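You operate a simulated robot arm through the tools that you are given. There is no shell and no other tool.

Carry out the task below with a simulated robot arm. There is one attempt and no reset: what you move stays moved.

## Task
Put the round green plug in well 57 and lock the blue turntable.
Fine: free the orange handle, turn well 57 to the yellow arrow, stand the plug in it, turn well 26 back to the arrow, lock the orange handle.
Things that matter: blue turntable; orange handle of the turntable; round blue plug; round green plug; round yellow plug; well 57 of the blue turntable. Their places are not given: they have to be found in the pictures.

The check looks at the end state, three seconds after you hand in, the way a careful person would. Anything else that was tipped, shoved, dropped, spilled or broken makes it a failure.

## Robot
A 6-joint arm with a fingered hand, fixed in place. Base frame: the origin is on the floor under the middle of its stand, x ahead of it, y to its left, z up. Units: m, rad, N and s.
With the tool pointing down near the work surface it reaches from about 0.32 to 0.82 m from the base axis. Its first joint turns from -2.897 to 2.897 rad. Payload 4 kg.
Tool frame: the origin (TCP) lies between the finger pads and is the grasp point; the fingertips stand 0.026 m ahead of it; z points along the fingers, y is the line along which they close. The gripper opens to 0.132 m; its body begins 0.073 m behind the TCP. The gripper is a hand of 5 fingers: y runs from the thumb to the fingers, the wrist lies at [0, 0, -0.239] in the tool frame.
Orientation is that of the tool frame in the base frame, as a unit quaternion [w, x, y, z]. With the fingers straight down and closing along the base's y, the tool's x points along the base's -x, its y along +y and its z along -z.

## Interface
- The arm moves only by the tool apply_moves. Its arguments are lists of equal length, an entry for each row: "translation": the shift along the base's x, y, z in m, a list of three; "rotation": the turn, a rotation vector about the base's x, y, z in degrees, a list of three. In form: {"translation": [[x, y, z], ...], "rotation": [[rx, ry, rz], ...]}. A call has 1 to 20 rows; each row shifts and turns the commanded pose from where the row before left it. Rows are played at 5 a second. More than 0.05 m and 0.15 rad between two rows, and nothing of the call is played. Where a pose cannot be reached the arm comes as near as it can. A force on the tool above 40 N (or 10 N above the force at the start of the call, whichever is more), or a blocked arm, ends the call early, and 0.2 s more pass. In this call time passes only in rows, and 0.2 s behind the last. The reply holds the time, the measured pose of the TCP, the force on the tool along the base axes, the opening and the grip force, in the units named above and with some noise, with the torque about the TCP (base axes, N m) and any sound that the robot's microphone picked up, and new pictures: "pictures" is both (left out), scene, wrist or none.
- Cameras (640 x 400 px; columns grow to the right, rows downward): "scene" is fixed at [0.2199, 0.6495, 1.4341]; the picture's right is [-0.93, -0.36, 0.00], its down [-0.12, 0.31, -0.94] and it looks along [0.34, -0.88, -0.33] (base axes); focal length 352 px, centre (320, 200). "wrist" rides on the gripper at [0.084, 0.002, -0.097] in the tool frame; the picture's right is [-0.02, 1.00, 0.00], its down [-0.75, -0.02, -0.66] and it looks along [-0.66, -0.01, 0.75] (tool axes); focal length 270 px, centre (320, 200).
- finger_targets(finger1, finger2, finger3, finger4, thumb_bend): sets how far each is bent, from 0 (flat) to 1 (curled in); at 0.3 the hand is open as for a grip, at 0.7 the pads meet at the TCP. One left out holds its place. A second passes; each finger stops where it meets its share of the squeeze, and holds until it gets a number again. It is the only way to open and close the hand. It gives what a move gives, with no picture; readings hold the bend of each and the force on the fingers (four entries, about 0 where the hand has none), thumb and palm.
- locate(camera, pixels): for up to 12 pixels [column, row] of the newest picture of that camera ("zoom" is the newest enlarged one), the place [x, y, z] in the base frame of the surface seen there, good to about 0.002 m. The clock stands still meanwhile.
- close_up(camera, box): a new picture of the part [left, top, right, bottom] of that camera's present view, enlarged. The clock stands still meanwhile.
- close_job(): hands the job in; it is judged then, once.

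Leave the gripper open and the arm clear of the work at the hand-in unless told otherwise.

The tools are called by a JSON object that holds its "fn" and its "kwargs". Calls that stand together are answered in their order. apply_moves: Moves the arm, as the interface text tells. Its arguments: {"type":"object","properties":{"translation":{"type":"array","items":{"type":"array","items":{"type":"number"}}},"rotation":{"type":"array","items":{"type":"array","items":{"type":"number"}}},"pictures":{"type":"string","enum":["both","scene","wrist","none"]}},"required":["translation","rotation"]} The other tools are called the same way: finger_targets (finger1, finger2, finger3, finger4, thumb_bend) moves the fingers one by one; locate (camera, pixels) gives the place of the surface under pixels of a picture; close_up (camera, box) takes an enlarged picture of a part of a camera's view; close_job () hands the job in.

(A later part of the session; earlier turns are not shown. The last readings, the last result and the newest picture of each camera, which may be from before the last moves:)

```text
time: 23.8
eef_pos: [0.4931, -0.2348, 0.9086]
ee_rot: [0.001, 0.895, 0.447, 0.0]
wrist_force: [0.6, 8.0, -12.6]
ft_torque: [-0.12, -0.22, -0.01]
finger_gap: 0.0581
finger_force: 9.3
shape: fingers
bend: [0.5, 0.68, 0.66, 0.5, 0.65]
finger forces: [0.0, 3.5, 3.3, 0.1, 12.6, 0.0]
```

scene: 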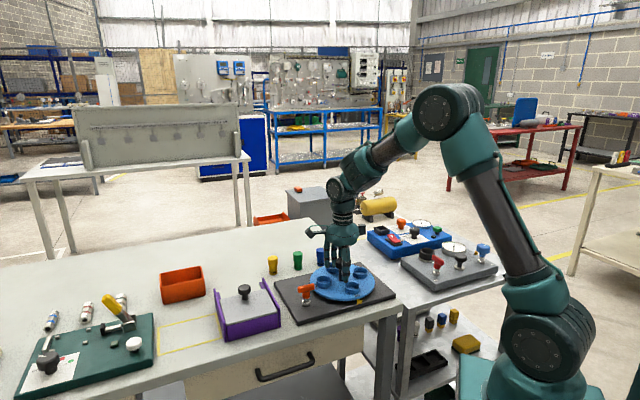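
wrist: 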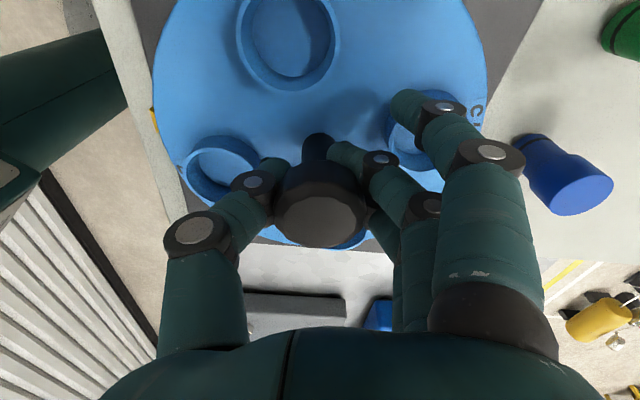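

Balanced and following. +20° done; I continue +30°.

{"fn": "apply_moves", "kwargs": {"translation": [[0, 0, 0], [0, 0, 0], [0, 0, 0], [0, 0, 0], [0, 0, 0]], "rotation": [[0, 0, 6], [0, 0, 6], [0, 0, 6], [0, 0, 6], [0, 0, 6]], "pictures": "both"}}

```text
time: 25.0
eef_pos: [0.4922, -0.2341, 0.9076]
ee_rot: [-0.001, 0.749, 0.662, 0.0]
wrist_force: [-7.1, 6.5, -10.6]
ft_torque: [0.03, -0.18, -0.02]
finger_gap: 0.0582
finger_force: 10.2
shape: fingers
bend: [0.5, 0.68, 0.66, 0.5, 0.65]
finger forces: [0.0, 3.1, 2.7, 0.1, 14.9, 0.0]
```

scene: 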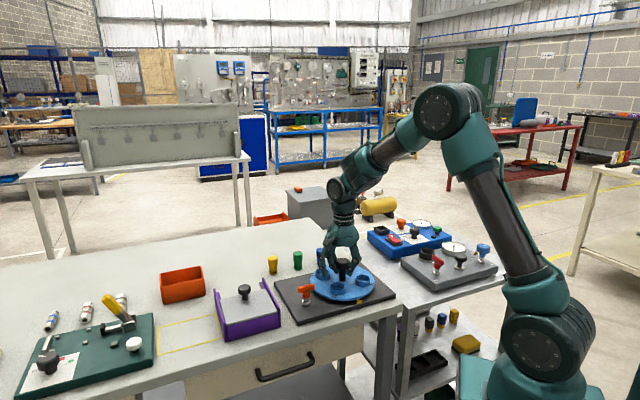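
wrist: 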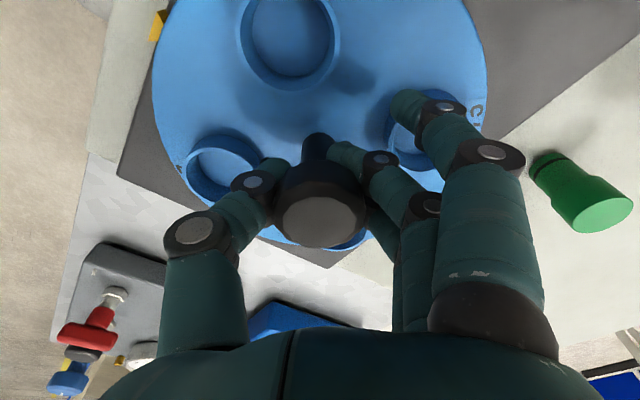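

Following well (+50° so far). I continue with the next +30°.

{"fn": "apply_moves", "kwargs": {"translation": [[0, 0, 0], [0, 0, 0], [0, 0, 0], [0, 0, 0], [0, 0, 0]], "rotation": [[0, 0, 6], [0, 0, 6], [0, 0, 6], [0, 0, 6], [0, 0, 6]], "pictures": "wrist"}}

{"fn": "close_up", "kwargs": {"camera": "scene", "box": [250, 230, 410, 330]}}

```text
time: 26.2
eef_pos: [0.4918, -0.2343, 0.9068]
ee_rot: [0.0, 0.552, 0.834, 0.0]
wrist_force: [-15.3, 3.4, -8.1]
ft_torque: [0.12, -0.08, -0.05]
finger_gap: 0.0593
finger_force: 11.6
shape: fingers
bend: [0.5, 0.68, 0.67, 0.5, 0.65]
finger forces: [0.0, 3.8, 1.8, 0.0, 16.7, 0.0]
```

wrist: 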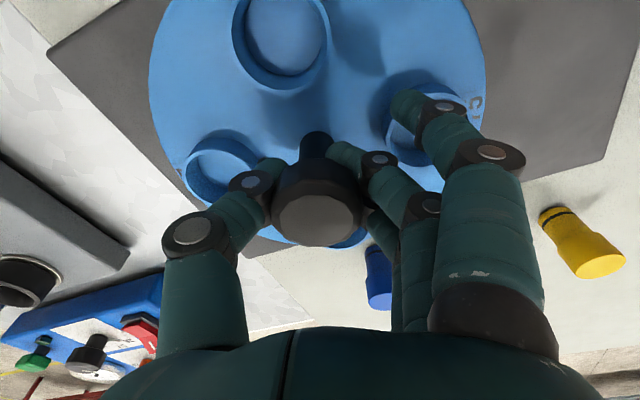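

```text
4.00 times, centred on (330, 280) of scene
```

zoom: 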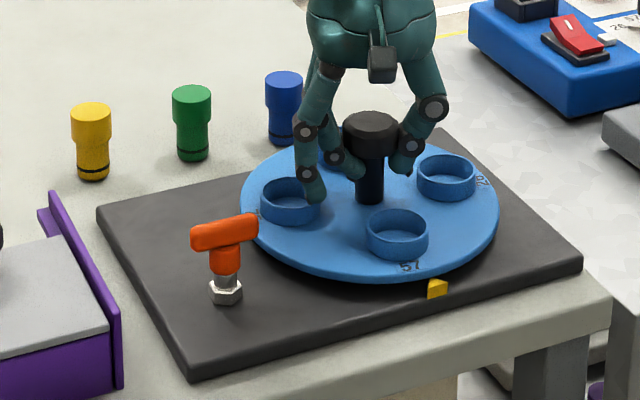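

80° done; well 57 is at (397,235) of the close-up and needs to go to (409,232). I shift slightly to relieve the thumb and turn +10° more.

{"fn": "apply_moves", "kwargs": {"translation": [[-0.0012, 0, 0], [0, 0, 0]], "rotation": [[0, 0, 5], [0, 0, 5]], "pictures": "wrist"}}

{"fn": "close_up", "kwargs": {"camera": "scene", "box": [330, 260, 380, 310]}}

{"fn": "close_up", "kwargs": {"camera": "scene", "box": [250, 230, 410, 330]}}

```text
time: 26.8
eef_pos: [0.4916, -0.2357, 0.9072]
ee_rot: [0.0, 0.477, 0.879, 0.0]
wrist_force: [-8.8, 1.8, -10.5]
ft_torque: [0.09, -0.08, -0.05]
finger_gap: 0.059
finger_force: 10.2
shape: fingers
bend: [0.5, 0.68, 0.67, 0.5, 0.65]
finger forces: [0.0, 3.8, 3.3, 0.0, 13.0, 0.1]
```

wrist: 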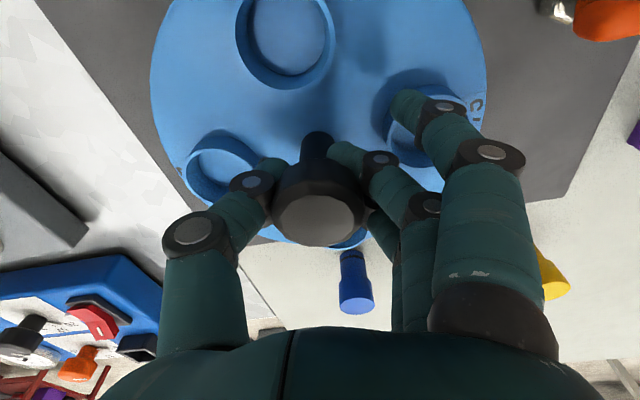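

```text
8.00 times, centred on (355, 285) of scene
```

zoom: 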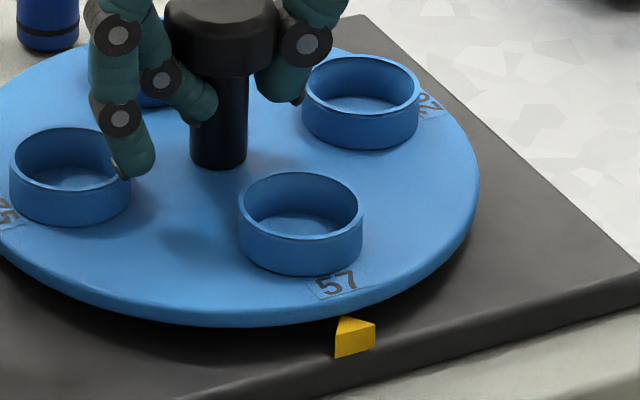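

```text
4.00 times, centred on (330, 280) of scene
```

zoom: 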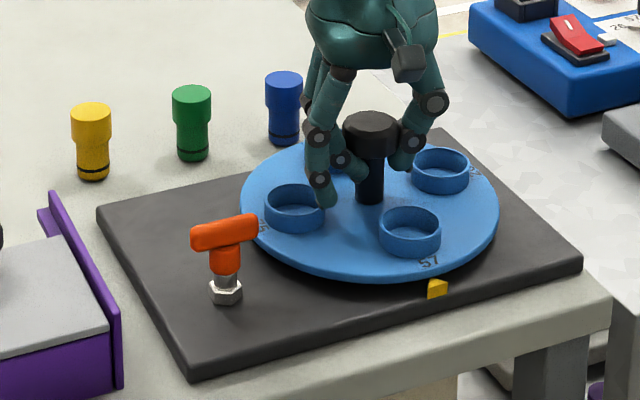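

Well 57 is at the arrow, same spot (409,232) as 26 was before. I release the knob and rise.

{"fn": "finger_targets", "kwargs": {"finger2": 0.5, "finger3": 0.5, "thumb_bend": 0.5}}

{"fn": "apply_moves", "kwargs": {"translation": [[0, 0, 0.02], [0, 0, 0.03], [0, 0, 0.04], [0, 0, 0.04], [0, 0, 0]], "rotation": [[0, 0, 0], [0, 0, 0], [0, 0, 0], [0, 0, 0], [0, 0, 0]]}}

{"fn": "close_up", "kwargs": {"camera": "scene", "box": [250, 230, 410, 330]}}

```text
time: 27.8
eef_pos: [0.4921, -0.2349, 0.9075]
ee_rot: [-0.001, 0.478, 0.879, 0.0]
wrist_force: [-0.8, -0.5, -0.2]
ft_torque: [-0.02, 0.01, 0.02]
finger_gap: 0.0749
finger_force: 0.0
shape: fingers
bend: [0.5, 0.5, 0.5, 0.5, 0.5]
finger forces: [0.0, 0.1, 0.1, 0.0, 0.0, 0.0]
```

```text
time: 29.0
eef_pos: [0.4923, -0.2341, 1.0339]
ee_rot: [0.0, 0.477, 0.879, -0.001]
wrist_force: [-0.3, -0.2, 0.6]
ft_torque: [0.01, -0.01, -0.01]
finger_gap: 0.0749
finger_force: 0.0
shape: fingers
bend: [0.5, 0.5, 0.5, 0.5, 0.5]
finger forces: [0.1, 0.0, 0.0, 0.1, 0.0, 0.0]
```

scene: 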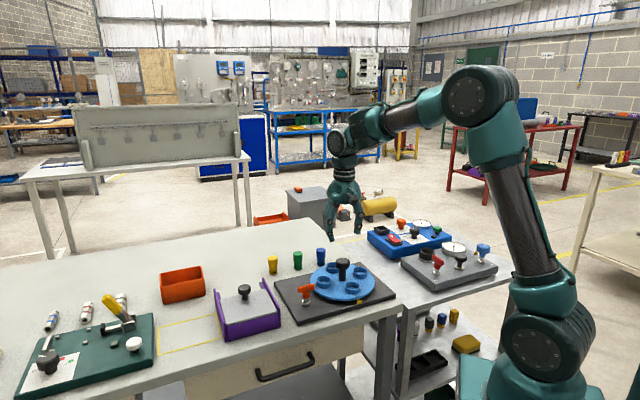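
wrist: 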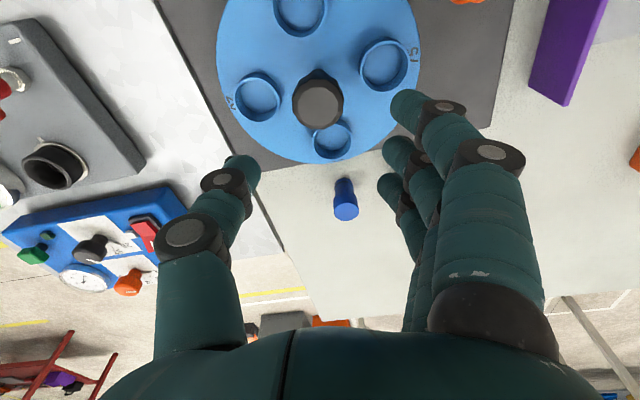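

```text
4.00 times, centred on (330, 280) of scene
```

zoom: 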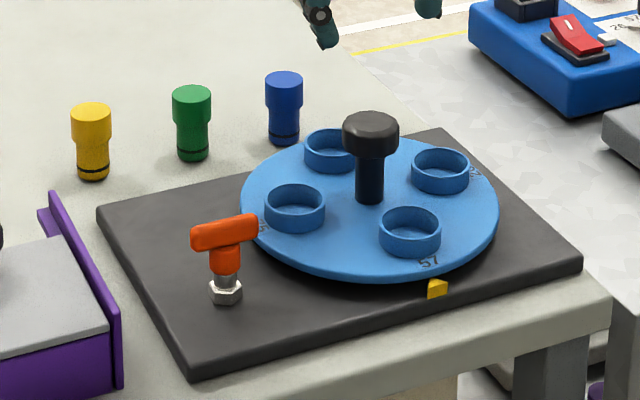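

The table stands still with 57 at the arrow. Next the green plug: its axis is near (0.6655,−0.298). I will hover above it, turning the tool to −49° so that the finger row lies along the plug row and clears the neighbours.

{"fn": "apply_moves", "kwargs": {"translation": [[0.0158, -0.0057, -0.0035], [0.0158, -0.0057, -0.0035], [0.0158, -0.0057, -0.0035], [0.0158, -0.0057, -0.0035], [0.0158, -0.0057, -0.0035], [0.0158, -0.0057, -0.0035], [0.0158, -0.0057, -0.0035], [0.0158, -0.0057, -0.0035], [0.0158, -0.0057, -0.0035], [0.0158, -0.0057, -0.0035], [0.0155, -0.0056, -0.003], [0, 0, 0]], "rotation": [[0, 0, -7.5], [0, 0, -7.5], [0, 0, -7.5], [0, 0, -7.5], [0, 0, -7.5], [0, 0, -7.5], [0, 0, -7.5], [0, 0, -7.5], [0, 0, -7.5], [0, 0, -7.5], [0, 0, -7], [0, 0, 0]]}}

```text
time: 31.6
eef_pos: [0.665, -0.2973, 0.9989]
ee_rot: [0.0, 0.937, 0.35, 0.0]
wrist_force: [0.3, 0.5, -0.4]
ft_torque: [0.0, 0.02, 0.04]
finger_gap: 0.0747
finger_force: 0.1
shape: fingers
bend: [0.5, 0.5, 0.5, 0.5, 0.5]
finger forces: [0.0, 0.0, 0.0, 0.1, 0.0, 0.1]
```

scene: 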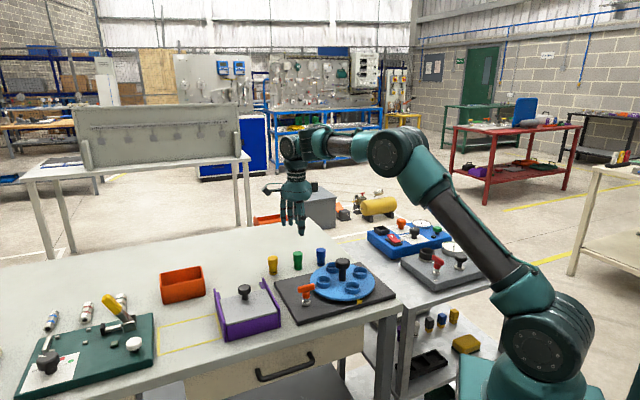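
wrist: 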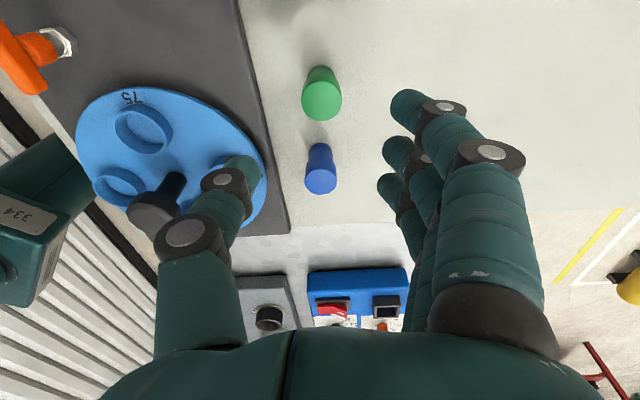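

The green plug's top face is at (321,101) in the wrist picture. I locate its centre and edges.

{"fn": "locate", "kwargs": {"camera": "wrist", "pixels": [[321, 101], [304, 101], [338, 101], [321, 84], [321, 117], [320, 70], [320, 178], [308, 178], [333, 178], [300, 230], [350, 60]]}}

{"fn": "close_up", "kwargs": {"camera": "wrist", "box": [270, 50, 370, 210]}}

```text
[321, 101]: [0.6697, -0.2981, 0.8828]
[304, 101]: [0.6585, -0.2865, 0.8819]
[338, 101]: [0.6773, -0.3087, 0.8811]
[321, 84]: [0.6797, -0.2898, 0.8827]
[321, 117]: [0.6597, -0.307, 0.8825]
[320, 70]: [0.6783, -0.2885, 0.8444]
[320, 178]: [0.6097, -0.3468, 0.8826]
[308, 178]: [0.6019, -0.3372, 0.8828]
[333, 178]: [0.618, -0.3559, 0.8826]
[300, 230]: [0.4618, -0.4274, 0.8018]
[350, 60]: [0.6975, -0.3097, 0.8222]
```

```text
2.50 times, centred on (320, 130) of wrist
```

zoom: 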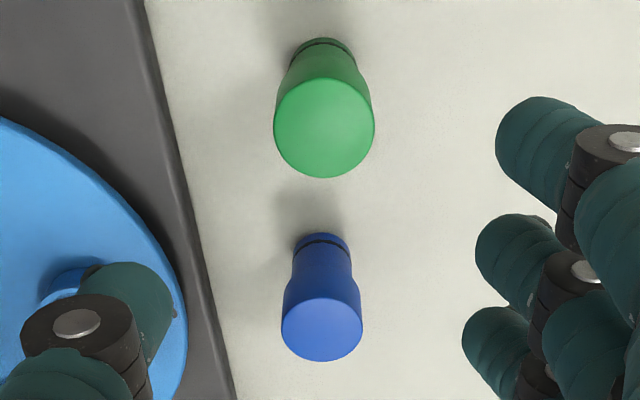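

Plug top centre ≈ (0.6697,−0.2977), top z 0.8825, bench z 0.822, so it is 0.06 tall. I'll grip the head at TCP z ≈ 0.869 so that in the well the fingertips stay above its rim. I lower with the open hand.

{"fn": "apply_moves", "kwargs": {"translation": [[0.0042, 0.0003, -0.03], [0, 0, -0.03], [0, 0, -0.03], [0, 0, -0.02], [0, 0, -0.011], [0, 0, -0.01], [0, 0, 0]], "rotation": [[0, 0, 0], [0, 0, 0], [0, 0, 0], [0, 0, 0], [0, 0, 0], [0, 0, 0], [0, 0, 0]]}}

{"fn": "close_up", "kwargs": {"camera": "wrist", "box": [200, 100, 460, 270]}}

{"fn": "close_up", "kwargs": {"camera": "scene", "box": [250, 200, 350, 290]}}

```text
time: 33.2
eef_pos: [0.6671, -0.2971, 0.8681]
ee_rot: [0.0, 0.937, 0.35, 0.0]
wrist_force: [0.5, -0.2, 0.6]
ft_torque: [-0.02, -0.02, -0.01]
finger_gap: 0.0752
finger_force: 0.0
shape: fingers
bend: [0.5, 0.5, 0.5, 0.5, 0.5]
finger forces: [0.0, 0.1, 0.0, 0.0, 0.0, 0.1]
```

scene: 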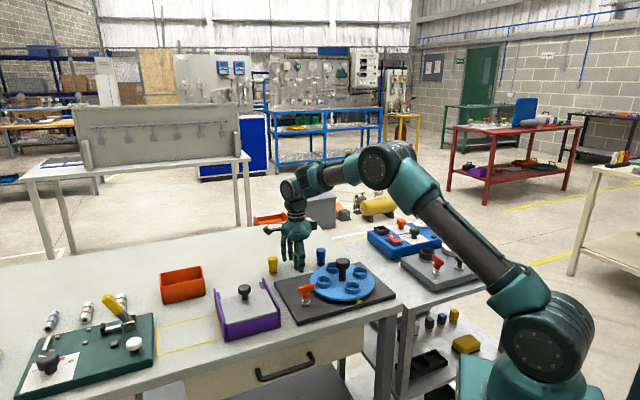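
wrist: 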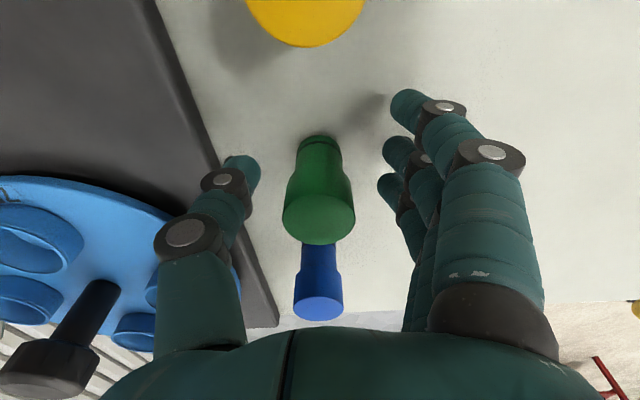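

```text
2.35 times, centred on (330, 185) of wrist
```

zoom: 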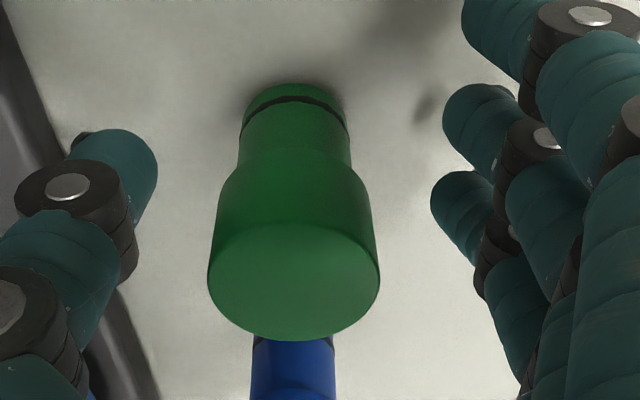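

```text
4.44 times, centred on (300, 245) of scene
```

zoom: 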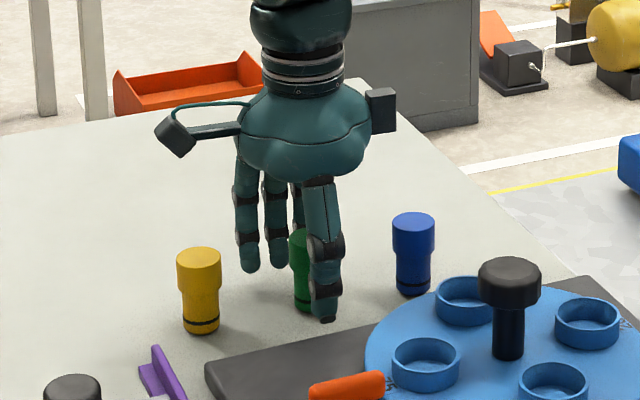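

The plug is centred (column ~319, row as expected). I close fingers 2, 3 and thumb in two stages: first to 0.6.

{"fn": "finger_targets", "kwargs": {"finger2": 0.6, "finger3": 0.6, "thumb_bend": 0.6}}

{"fn": "close_up", "kwargs": {"camera": "wrist", "box": [200, 100, 460, 270]}}

```text
time: 34.2
eef_pos: [0.668, -0.2973, 0.8675]
ee_rot: [0.0, 0.937, 0.35, 0.0]
wrist_force: [0.3, -0.7, -0.3]
ft_torque: [0.01, -0.01, -0.04]
finger_gap: 0.0607
finger_force: 0.1
shape: fingers
bend: [0.5, 0.6, 0.6, 0.5, 0.6]
finger forces: [0.1, 0.0, 0.1, 0.0, 0.0, 0.1]
```

```text
2.35 times, centred on (330, 185) of wrist
```

zoom: 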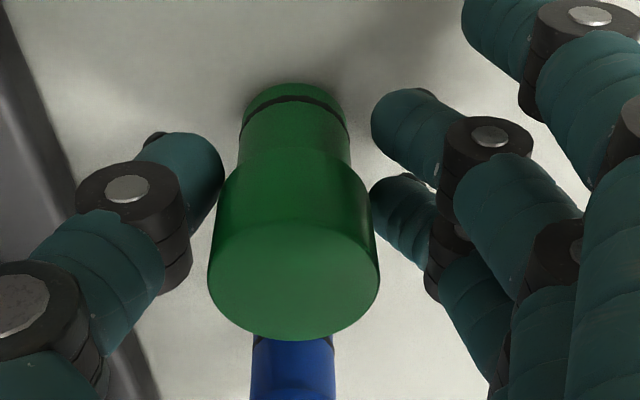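

Evenly spaced on both sides with no contact. I close fully.

{"fn": "finger_targets", "kwargs": {"finger2": 0.72, "finger3": 0.72, "thumb_bend": 0.72}}

{"fn": "close_up", "kwargs": {"camera": "wrist", "box": [200, 100, 460, 270]}}

```text
time: 35.2
eef_pos: [0.6692, -0.2975, 0.8681]
ee_rot: [-0.001, 0.937, 0.351, 0.0]
wrist_force: [0.2, 0.3, 0.3]
ft_torque: [-0.01, 0.04, -0.05]
finger_gap: 0.0554
finger_force: 12.1
shape: fingers
bend: [0.5, 0.68, 0.66, 0.5, 0.67]
finger forces: [0.0, 5.2, 7.5, 0.0, 12.3, 0.0]
```

```text
2.35 times, centred on (330, 185) of wrist
```

zoom: 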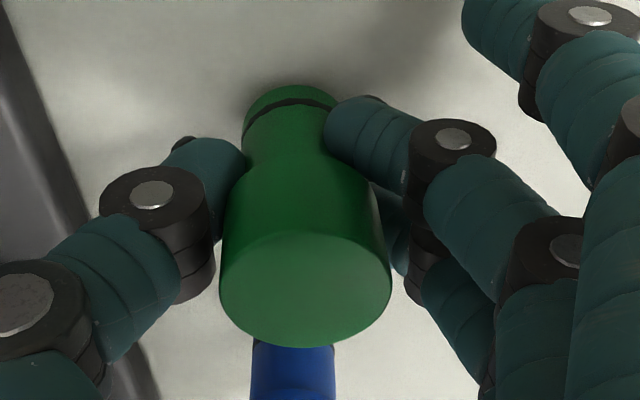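

Gripped firmly (5.2/7.5/12.3 N), a very slight tilt only. I lift a little and check.

{"fn": "apply_moves", "kwargs": {"translation": [[0, 0, 0.01], [0, 0, 0.02], [0, 0, 0.02], [0, 0, 0.03], [0, 0, 0.03], [0, 0, 0]], "rotation": [[0, 0, 0], [0, 0, 0], [0, 0, 0], [0, 0, 0], [0, 0, 0], [0, 0, 0]]}}

{"fn": "close_up", "kwargs": {"camera": "wrist", "box": [200, 100, 460, 270]}}

{"fn": "close_up", "kwargs": {"camera": "scene", "box": [250, 180, 350, 280]}}

```text
time: 36.6
eef_pos: [0.6704, -0.2983, 0.978]
ee_rot: [0.0, 0.937, 0.35, 0.001]
wrist_force: [0.5, 0.2, -0.4]
ft_torque: [0.04, 0.0, -0.02]
finger_gap: 0.0554
finger_force: 12.6
shape: fingers
bend: [0.5, 0.69, 0.66, 0.5, 0.67]
finger forces: [0.1, 5.2, 7.6, 0.1, 12.3, 0.1]
```

scene: 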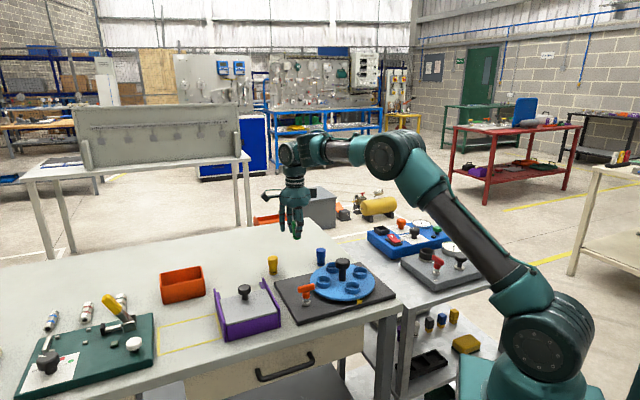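
wrist: 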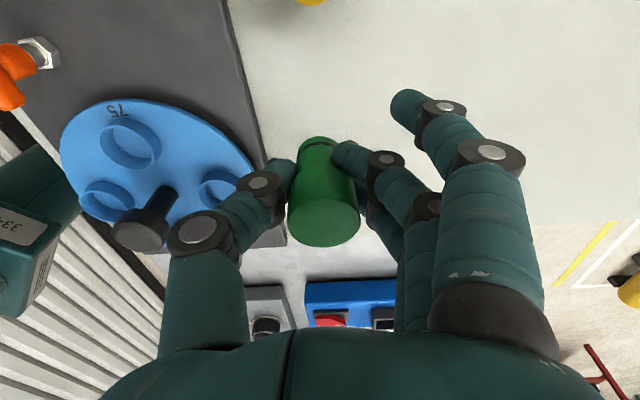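

```text
2.35 times, centred on (330, 185) of wrist
```

zoom: 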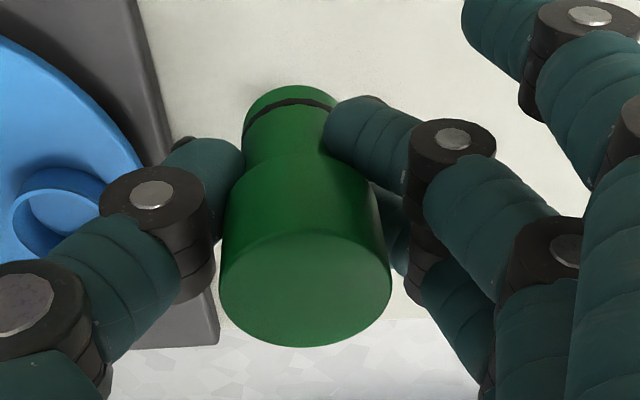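

```text
4.00 times, centred on (300, 230) of scene
```

zoom: 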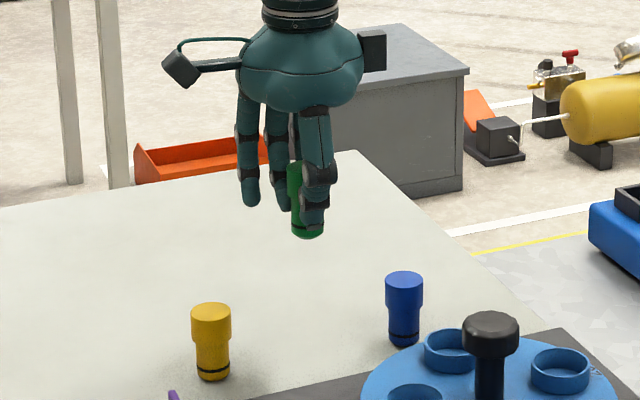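

The plug hangs securely, tilted about 3° only. I raise it to 1.03, carry it over well 57 and turn the tool to +45° so the knob stays beside, not under, the fingers.

{"fn": "apply_moves", "kwargs": {"translation": [[0, 0, 0.025], [0, 0, 0.025], [-0.01687, 0.00797, 0], [-0.01687, 0.00797, 0], [-0.01687, 0.00797, 0], [-0.01687, 0.00797, 0], [-0.01687, 0.00797, 0], [-0.01687, 0.00797, 0], [-0.01687, 0.00797, 0], [-0.01687, 0.00797, 0], [-0.01687, 0.00797, 0], [-0.01687, 0.00797, 0], [-0.01687, 0.00797, 0], [-0.01687, 0.00797, 0], [-0.01687, 0.00797, 0], [0, 0, 0]], "rotation": [[0, 0, 0], [0, 0, 0], [0, 0, 7.23], [0, 0, 7.23], [0, 0, 7.23], [0, 0, 7.23], [0, 0, 7.23], [0, 0, 7.23], [0, 0, 7.23], [0, 0, 7.23], [0, 0, 7.23], [0, 0, 7.23], [0, 0, 7.23], [0, 0, 7.23], [0, 0, 7.23], [0, 0, 0]]}}

{"fn": "close_up", "kwargs": {"camera": "scene", "box": [280, 190, 410, 310]}}

```text
time: 40.0
eef_pos: [0.4498, -0.1942, 1.029]
ee_rot: [0.0, 0.382, 0.924, 0.0]
wrist_force: [0.5, -0.4, -1.8]
ft_torque: [-0.05, 0.01, 0.03]
finger_gap: 0.0554
finger_force: 12.8
shape: fingers
bend: [0.5, 0.69, 0.67, 0.5, 0.67]
finger forces: [0.0, 5.6, 7.7, 0.0, 12.1, 0.0]
```

scene: 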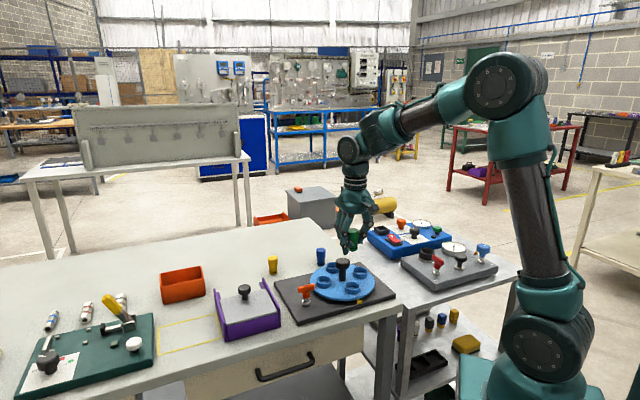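
wrist: 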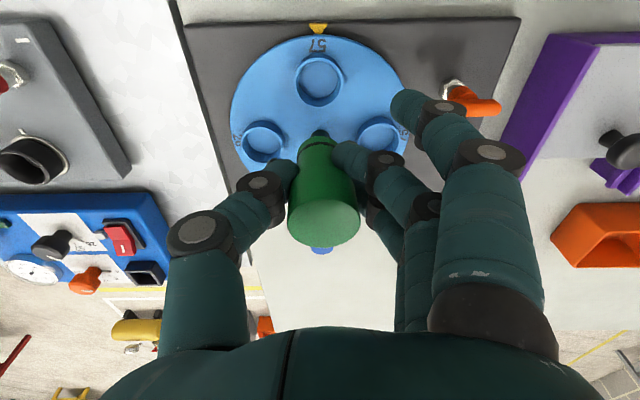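

```text
3.33 times, centred on (345, 250) of scene
```

zoom: 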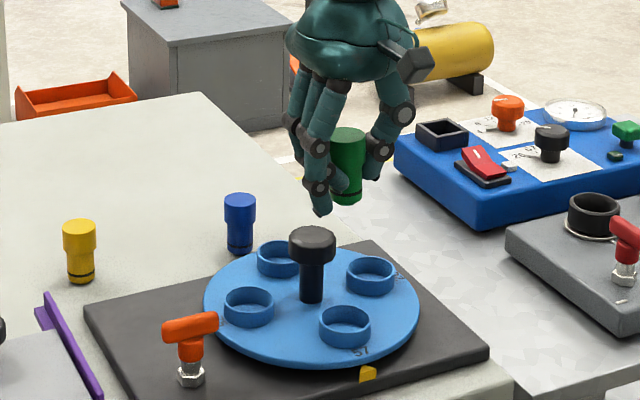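

I enlarge the wrist view of well 57 (about (320,80)) and locate its rim.

{"fn": "close_up", "kwargs": {"camera": "wrist", "box": [270, 30, 370, 130]}}

```text
4.00 times, centred on (320, 80) of wrist
```

zoom: 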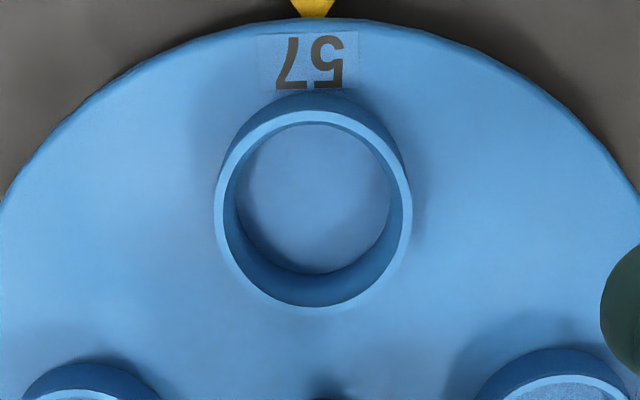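

{"fn": "locate", "kwargs": {"camera": "zoom", "pixels": [[219, 208], [408, 208], [313, 116], [313, 303], [246, 138], [380, 138], [246, 278], [380, 278], [315, 200], [315, 130], [315, 262], [316, 8]]}}

```text
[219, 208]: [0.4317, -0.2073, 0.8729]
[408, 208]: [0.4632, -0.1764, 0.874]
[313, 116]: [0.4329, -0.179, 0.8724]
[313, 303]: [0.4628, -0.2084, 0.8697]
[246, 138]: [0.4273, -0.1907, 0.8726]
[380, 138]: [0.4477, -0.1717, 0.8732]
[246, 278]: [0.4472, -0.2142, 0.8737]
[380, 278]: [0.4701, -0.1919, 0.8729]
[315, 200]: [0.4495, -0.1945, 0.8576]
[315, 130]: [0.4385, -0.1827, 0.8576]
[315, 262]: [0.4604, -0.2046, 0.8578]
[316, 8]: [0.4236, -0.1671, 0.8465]
```

The rim centre is (0.448,−0.1925), rim z 0.873, floor 0.8576. I shift to it and lower to where the plug's foot is ~2 cm above the rim, then look.

{"fn": "apply_moves", "kwargs": {"translation": [[-0.0017, 0.0023, 0], [0, 0, -0.03], [0, 0, -0.03], [0, 0, -0.03], [0, 0, 0]], "rotation": [[0, 0, 0], [0, 0, 0], [0, 0, 0], [0, 0, 0], [0, 0, 0]]}}

{"fn": "close_up", "kwargs": {"camera": "scene", "box": [300, 220, 400, 310]}}

{"fn": "close_up", "kwargs": {"camera": "wrist", "box": [200, 80, 460, 270]}}

```text
time: 41.2
eef_pos: [0.4484, -0.1912, 0.9394]
ee_rot: [0.0, 0.383, 0.924, 0.0]
wrist_force: [-0.2, 0.9, -0.4]
ft_torque: [-0.04, 0.0, 0.01]
finger_gap: 0.0553
finger_force: 12.4
shape: fingers
bend: [0.5, 0.69, 0.67, 0.5, 0.67]
finger forces: [0.0, 5.4, 7.9, 0.0, 12.0, 0.0]
```

scene: 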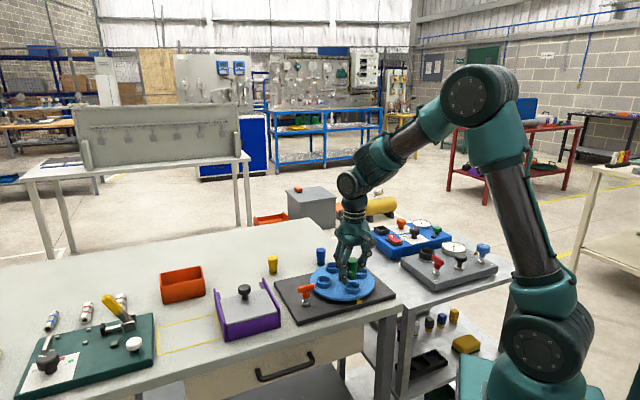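
wrist: 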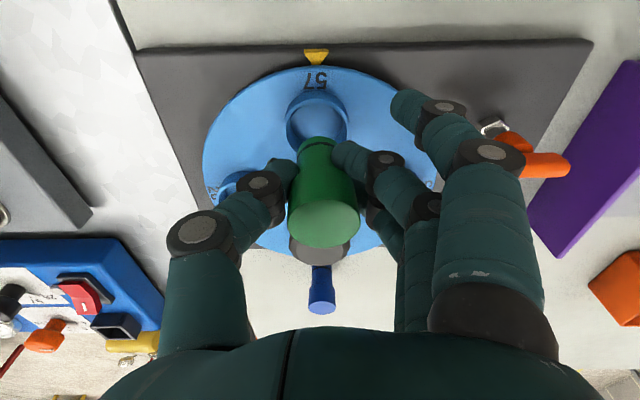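

```text
4.44 times, centred on (350, 265) of scene
```

zoom: 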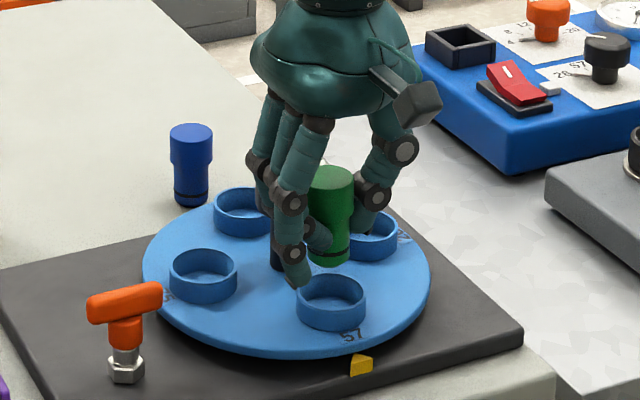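

```text
2.11 times, centred on (330, 175) of wrist
```

zoom: 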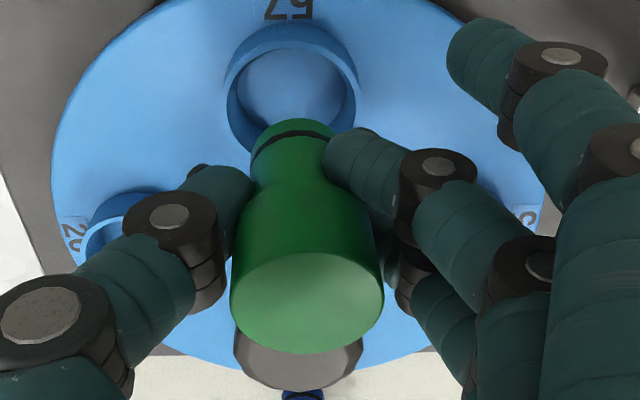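

The foot is above the well, aligned. I lower in small steps to TCP z ≈ 0.909 and check.

{"fn": "apply_moves", "kwargs": {"translation": [[0, 0, -0.012], [0, 0, -0.01], [0, 0, -0.006], [0, 0, -0.003], [0, 0, 0]], "rotation": [[0, 0, 0], [0, 0, 0], [0, 0, 0], [0, 0, 0], [0, 0, 0]], "pictures": "wrist"}}

{"fn": "close_up", "kwargs": {"camera": "scene", "box": [310, 240, 380, 310]}}

```text
time: 42.4
eef_pos: [0.4474, -0.1921, 0.9074]
ee_rot: [0.0, 0.383, 0.924, 0.0]
wrist_force: [-0.5, -0.7, -0.9]
ft_torque: [0.02, -0.03, 0.05]
finger_gap: 0.055
finger_force: 13.0
shape: fingers
bend: [0.5, 0.69, 0.67, 0.5, 0.67]
finger forces: [0.0, 5.5, 7.8, 0.0, 12.1, 0.1]
```

wrist: 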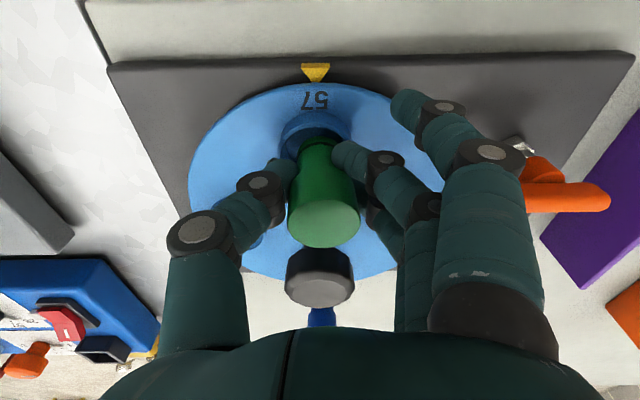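

```text
5.71 times, centred on (345, 275) of scene
```

zoom: 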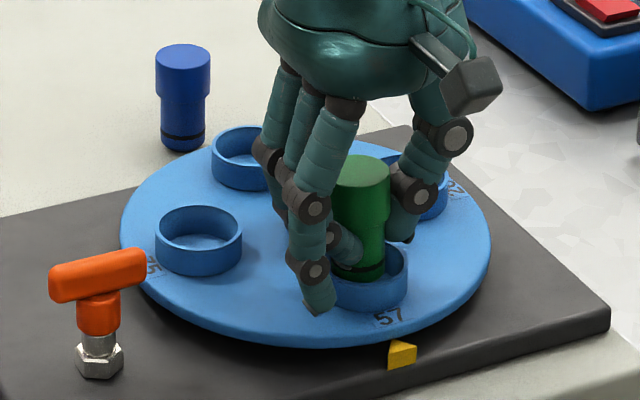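

The foot is inside the ring, no contact force yet. I lower 2 mm at a time watching the force.

{"fn": "apply_moves", "kwargs": {"translation": [[0, 0, -0.001], [0, 0, -0.001], [0, 0, -0.001], [0, 0, 0]], "rotation": [[0, 0, 0], [0, 0, 0], [0, 0, 0], [0, 0, 0]], "pictures": "none"}}

```text
time: 43.4
eef_pos: [0.4476, -0.1917, 0.9042]
ee_rot: [0.0, 0.382, 0.924, -0.001]
wrist_force: [-0.6, 0.3, -0.2]
ft_torque: [0.02, -0.03, -0.03]
finger_gap: 0.0553
finger_force: 12.9
shape: fingers
bend: [0.5, 0.69, 0.67, 0.5, 0.67]
finger forces: [0.1, 5.5, 7.8, 0.1, 12.2, 0.0]
```

Still no contact at 0.905. I lower further by 1 mm steps.

{"fn": "apply_moves", "kwargs": {"translation": [[0, 0, -0.001], [0, 0, -0.001], [0, 0, 0]], "rotation": [[0, 0, 0], [0, 0, 0], [0, 0, 0]], "pictures": "wrist"}}

{"fn": "close_up", "kwargs": {"camera": "scene", "box": [325, 250, 375, 300]}}

```text
time: 44.2
eef_pos: [0.448, -0.191, 0.9023]
ee_rot: [0.0, 0.382, 0.924, 0.0]
wrist_force: [0.7, -0.1, -0.9]
ft_torque: [0.02, 0.01, -0.01]
finger_gap: 0.0552
finger_force: 12.5
shape: fingers
bend: [0.5, 0.69, 0.67, 0.5, 0.67]
finger forces: [0.0, 5.6, 7.8, 0.1, 12.1, 0.0]
```

wrist: 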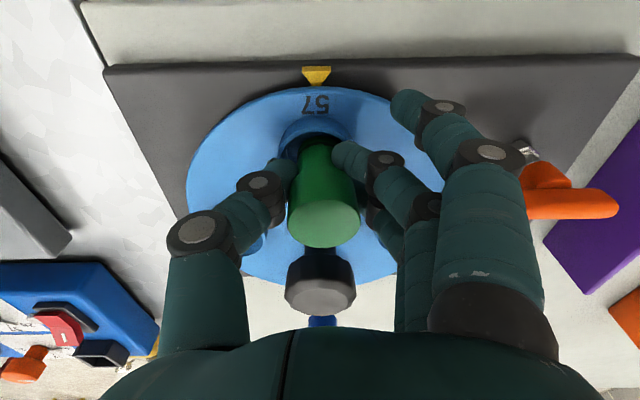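

```text
8.00 times, centred on (350, 275) of scene
```

zoom: 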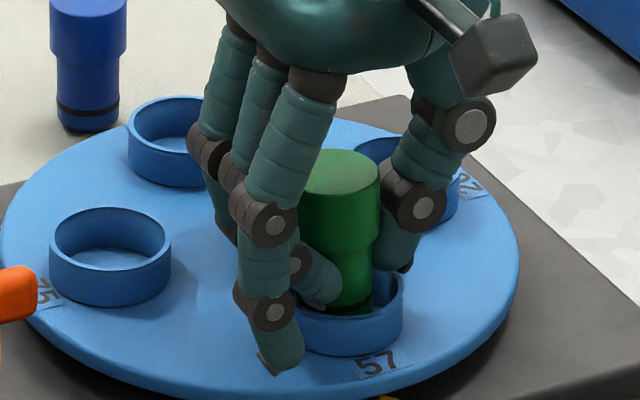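

No contact yet; I measure the plug's top to know how far its foot is from the well floor.

{"fn": "locate", "kwargs": {"camera": "zoom", "pixels": [[342, 160], [342, 175], [320, 165], [365, 165], [350, 230], [350, 280], [358, 308], [300, 290], [370, 325], [275, 365], [400, 265]]}}

{"fn": "locate", "kwargs": {"camera": "wrist", "pixels": [[324, 222], [300, 222], [348, 222], [324, 205], [324, 240]]}}

```text
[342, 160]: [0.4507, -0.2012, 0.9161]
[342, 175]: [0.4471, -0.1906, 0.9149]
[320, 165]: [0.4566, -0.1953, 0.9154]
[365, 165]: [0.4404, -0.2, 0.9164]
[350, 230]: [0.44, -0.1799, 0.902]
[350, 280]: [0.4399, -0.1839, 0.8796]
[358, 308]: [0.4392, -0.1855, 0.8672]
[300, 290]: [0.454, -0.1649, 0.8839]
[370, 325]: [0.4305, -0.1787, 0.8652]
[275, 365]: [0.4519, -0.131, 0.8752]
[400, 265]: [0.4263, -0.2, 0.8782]
```

```text
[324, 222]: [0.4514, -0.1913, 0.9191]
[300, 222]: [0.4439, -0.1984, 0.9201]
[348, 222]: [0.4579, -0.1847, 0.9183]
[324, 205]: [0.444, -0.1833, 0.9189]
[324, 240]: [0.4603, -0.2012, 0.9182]
```

The foot should be within ~1 mm of the floor (top rose by 0.036 from the bench position). I lower two more half-millimetre steps.

{"fn": "apply_moves", "kwargs": {"translation": [[0, 0, -0.0007], [0, 0, -0.0007], [0, 0, 0]], "rotation": [[0, 0, 0], [0, 0, 0], [0, 0, 0]], "pictures": "none"}}

```text
time: 45.0
eef_pos: [0.4481, -0.1917, 0.9009]
ee_rot: [0.0, 0.383, 0.924, 0.0]
wrist_force: [0.4, -0.5, -0.2]
ft_torque: [-0.01, 0.02, 0.0]
finger_gap: 0.0549
finger_force: 13.3
shape: fingers
bend: [0.5, 0.69, 0.67, 0.5, 0.67]
finger forces: [0.0, 5.8, 7.9, 0.0, 13.3, 0.0]
```

{"fn": "apply_moves", "kwargs": {"translation": [[0, 0, -0.0007], [0, 0, -0.0007], [0, 0, 0]], "rotation": [[0, 0, 0], [0, 0, 0], [0, 0, 0]], "pictures": "none"}}

```text
time: 45.8
eef_pos: [0.4485, -0.1916, 0.9005]
ee_rot: [0.001, 0.383, 0.924, -0.001]
wrist_force: [-5.1, 2.6, 23.0]
ft_torque: [-0.23, 0.42, -0.06]
finger_gap: 0.0551
finger_force: 24.0
shape: fingers
bend: [0.5, 0.69, 0.67, 0.5, 0.69]
finger forces: [0.0, 6.5, 8.6, 0.0, 32.6, 0.0]
```

Contact: +23 N upward. I back off about 1 mm before releasing.

{"fn": "apply_moves", "kwargs": {"translation": [[0, 0, 0.0008], [0, 0, 0]], "rotation": [[0, 0, 0], [0, 0, 0]], "pictures": "wrist"}}

{"fn": "close_up", "kwargs": {"camera": "scene", "box": [325, 250, 375, 300]}}

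{"fn": "close_up", "kwargs": {"camera": "wrist", "box": [230, 90, 430, 270]}}

```text
time: 46.4
eef_pos: [0.4466, -0.1923, 0.8991]
ee_rot: [0.0, 0.383, 0.924, 0.001]
wrist_force: [-3.2, 2.9, 22.2]
ft_torque: [-0.21, 0.31, -0.07]
finger_gap: 0.0549
finger_force: 22.9
shape: fingers
bend: [0.5, 0.69, 0.68, 0.5, 0.69]
finger forces: [0.1, 6.5, 9.2, 0.1, 30.7, 0.0]
```

wrist: 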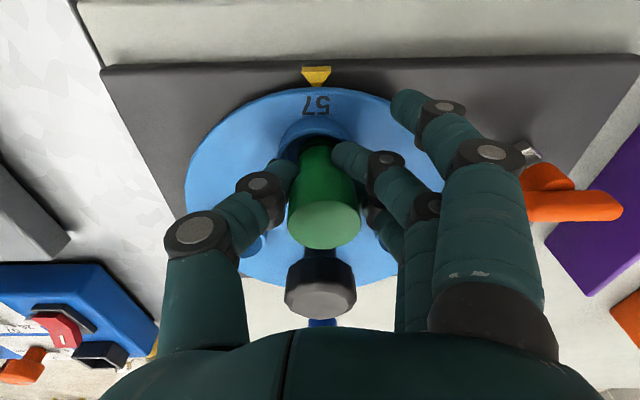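

```text
8.00 times, centred on (350, 275) of scene
```

zoom: 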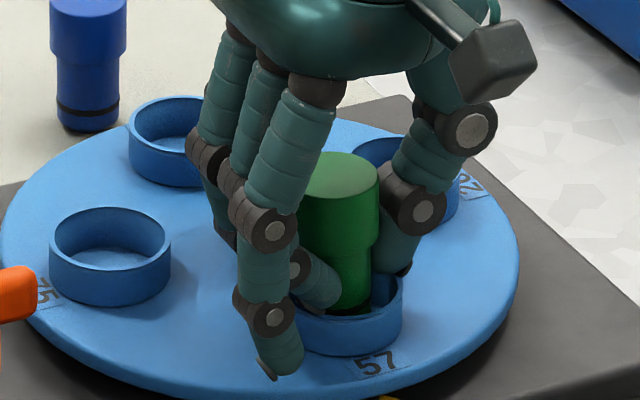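

```text
2.22 times, centred on (330, 180) of wrist
```

zoom: 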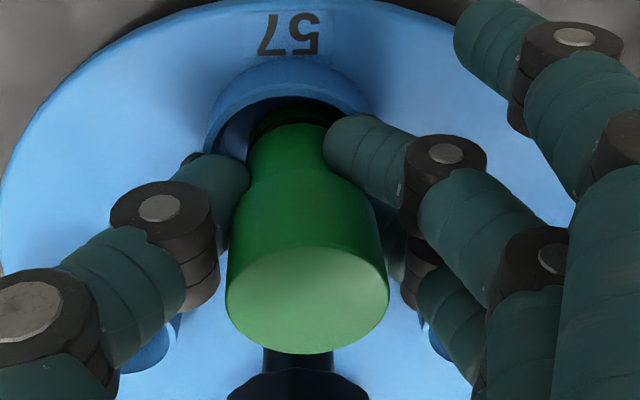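

Still 22 N; I raise another millimetre.

{"fn": "apply_moves", "kwargs": {"translation": [[0, 0, 0.0007], [0, 0, 0.0005], [0, 0, 0]], "rotation": [[0, 0, 0], [0, 0, 0], [0, 0, 0]], "pictures": "none"}}

```text
time: 47.2
eef_pos: [0.4481, -0.1907, 0.9006]
ee_rot: [-0.001, 0.383, 0.924, 0.0]
wrist_force: [1.3, 0.1, 1.8]
ft_torque: [-0.05, -0.04, 0.0]
finger_gap: 0.0554
finger_force: 14.1
shape: fingers
bend: [0.5, 0.69, 0.68, 0.5, 0.68]
finger forces: [0.0, 5.7, 8.1, 0.1, 14.0, 0.0]
```

Load is nearly zero (1.8 N): the plug just rests. I open fingers 2, 3 and thumb gently.

{"fn": "finger_targets", "kwargs": {"finger2": 0.6, "finger3": 0.6, "thumb_bend": 0.6}}

{"fn": "close_up", "kwargs": {"camera": "wrist", "box": [230, 90, 430, 270]}}

{"fn": "close_up", "kwargs": {"camera": "scene", "box": [325, 250, 375, 300]}}

```text
time: 48.2
eef_pos: [0.4476, -0.1913, 0.9014]
ee_rot: [0.001, 0.383, 0.924, 0.0]
wrist_force: [-4.8, 1.6, 32.2]
ft_torque: [-0.44, 0.7, -0.08]
finger_gap: 0.0559
finger_force: 15.8
shape: fingers
bend: [0.5, 0.6, 0.6, 0.5, 0.63]
finger forces: [0.1, 0.0, 0.0, 0.0, 31.3, 0.0]
```

```text
2.22 times, centred on (330, 180) of wrist
```

zoom: 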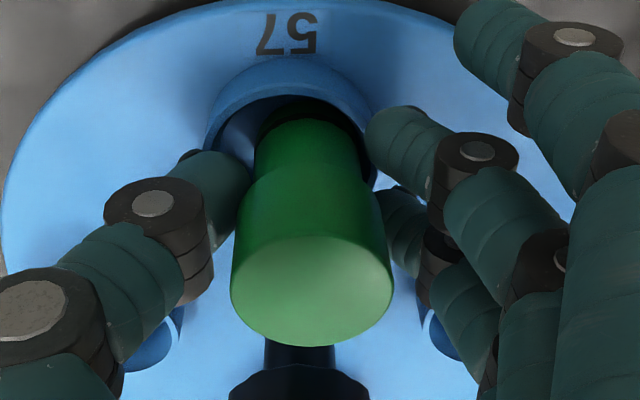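

```text
8.00 times, centred on (350, 275) of scene
```

zoom: 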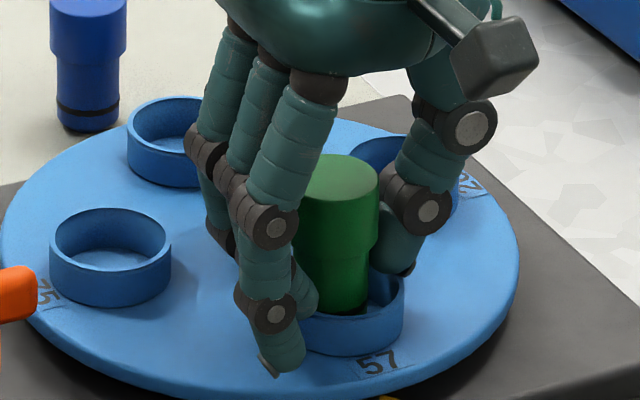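

The fingers let go of the plug, but the thumb tip now presses on the well's rim (31 N). I rise a few millimetres to free it.

{"fn": "apply_moves", "kwargs": {"translation": [[0, 0, 0.001], [0, 0, 0.001], [0, 0, 0.001], [0, 0, 0.001], [0, 0, 0]], "rotation": [[0, 0, 0], [0, 0, 0], [0, 0, 0], [0, 0, 0], [0, 0, 0]], "pictures": "wrist"}}

{"fn": "close_up", "kwargs": {"camera": "wrist", "box": [230, 90, 430, 270]}}

{"fn": "close_up", "kwargs": {"camera": "scene", "box": [325, 250, 375, 300]}}

```text
time: 49.4
eef_pos: [0.4486, -0.1929, 0.9058]
ee_rot: [0.001, 0.382, 0.924, 0.001]
wrist_force: [1.3, 0.2, 0.2]
ft_torque: [0.01, 0.0, -0.04]
finger_gap: 0.0597
finger_force: 0.0
shape: fingers
bend: [0.5, 0.6, 0.6, 0.5, 0.6]
finger forces: [0.0, 0.0, 0.0, 0.0, 0.0, 0.0]
```

wrist: 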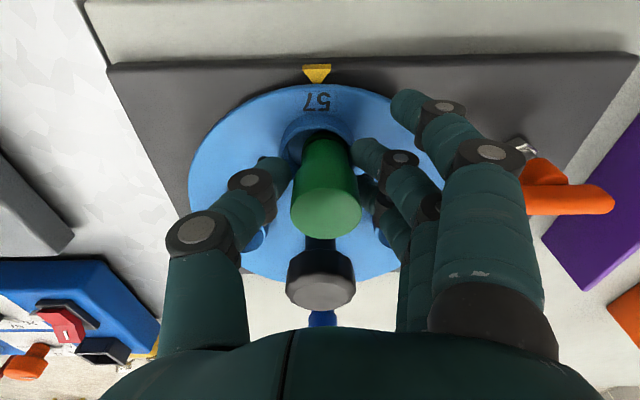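

```text
2.22 times, centred on (330, 180) of wrist
```

zoom: 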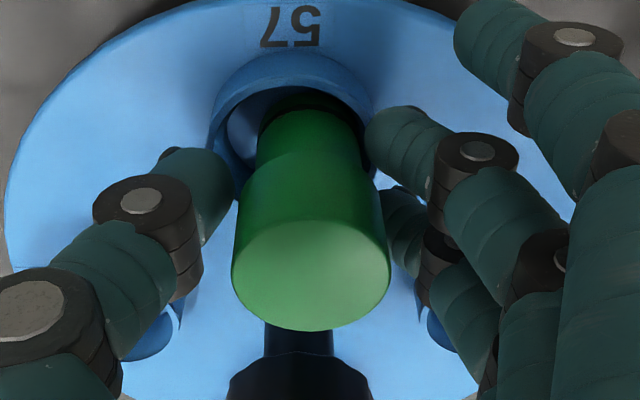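

```text
8.00 times, centred on (350, 275) of scene
```

zoom: 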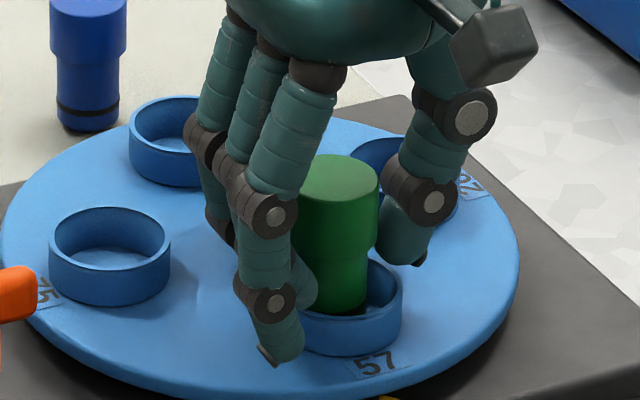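

Free of contact; the plug stands in the well. I rise 5 mm more, then open to 0.5 (fingers) and lift clear.

{"fn": "apply_moves", "kwargs": {"translation": [[0, 0, 0.002], [0, 0, 0.002], [0, 0, 0]], "rotation": [[0, 0, 0], [0, 0, 0], [0, 0, 0]], "pictures": "none"}}

{"fn": "finger_targets", "kwargs": {"finger2": 0.5, "finger3": 0.5, "thumb_bend": 0.5}}

{"fn": "close_up", "kwargs": {"camera": "wrist", "box": [230, 90, 430, 270]}}

```text
time: 50.2
eef_pos: [0.4478, -0.1912, 0.9084]
ee_rot: [0.0, 0.383, 0.924, 0.0]
wrist_force: [1.5, -0.8, 0.2]
ft_torque: [-0.04, -0.02, -0.01]
finger_gap: 0.0597
finger_force: 0.0
shape: fingers
bend: [0.5, 0.6, 0.6, 0.5, 0.6]
finger forces: [0.0, 0.1, 0.1, 0.0, 0.0, 0.0]
```

```text
time: 51.2
eef_pos: [0.4481, -0.1913, 0.9086]
ee_rot: [0.0, 0.383, 0.924, 0.001]
wrist_force: [0.6, 0.8, 0.4]
ft_torque: [-0.01, -0.01, 0.0]
finger_gap: 0.0748
finger_force: 0.0
shape: fingers
bend: [0.5, 0.5, 0.5, 0.5, 0.5]
finger forces: [0.0, 0.0, 0.0, 0.1, 0.0, 0.1]
```

```text
2.22 times, centred on (330, 180) of wrist
```

zoom: 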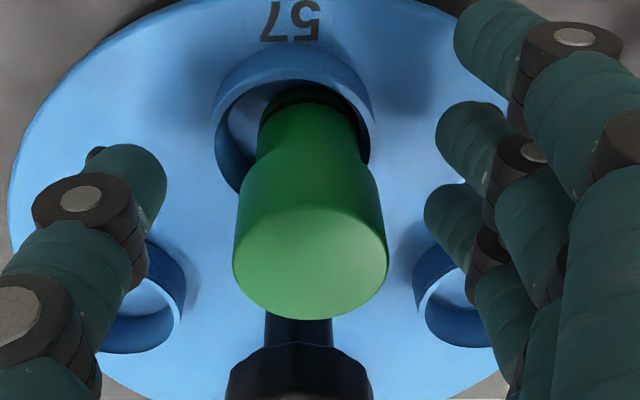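

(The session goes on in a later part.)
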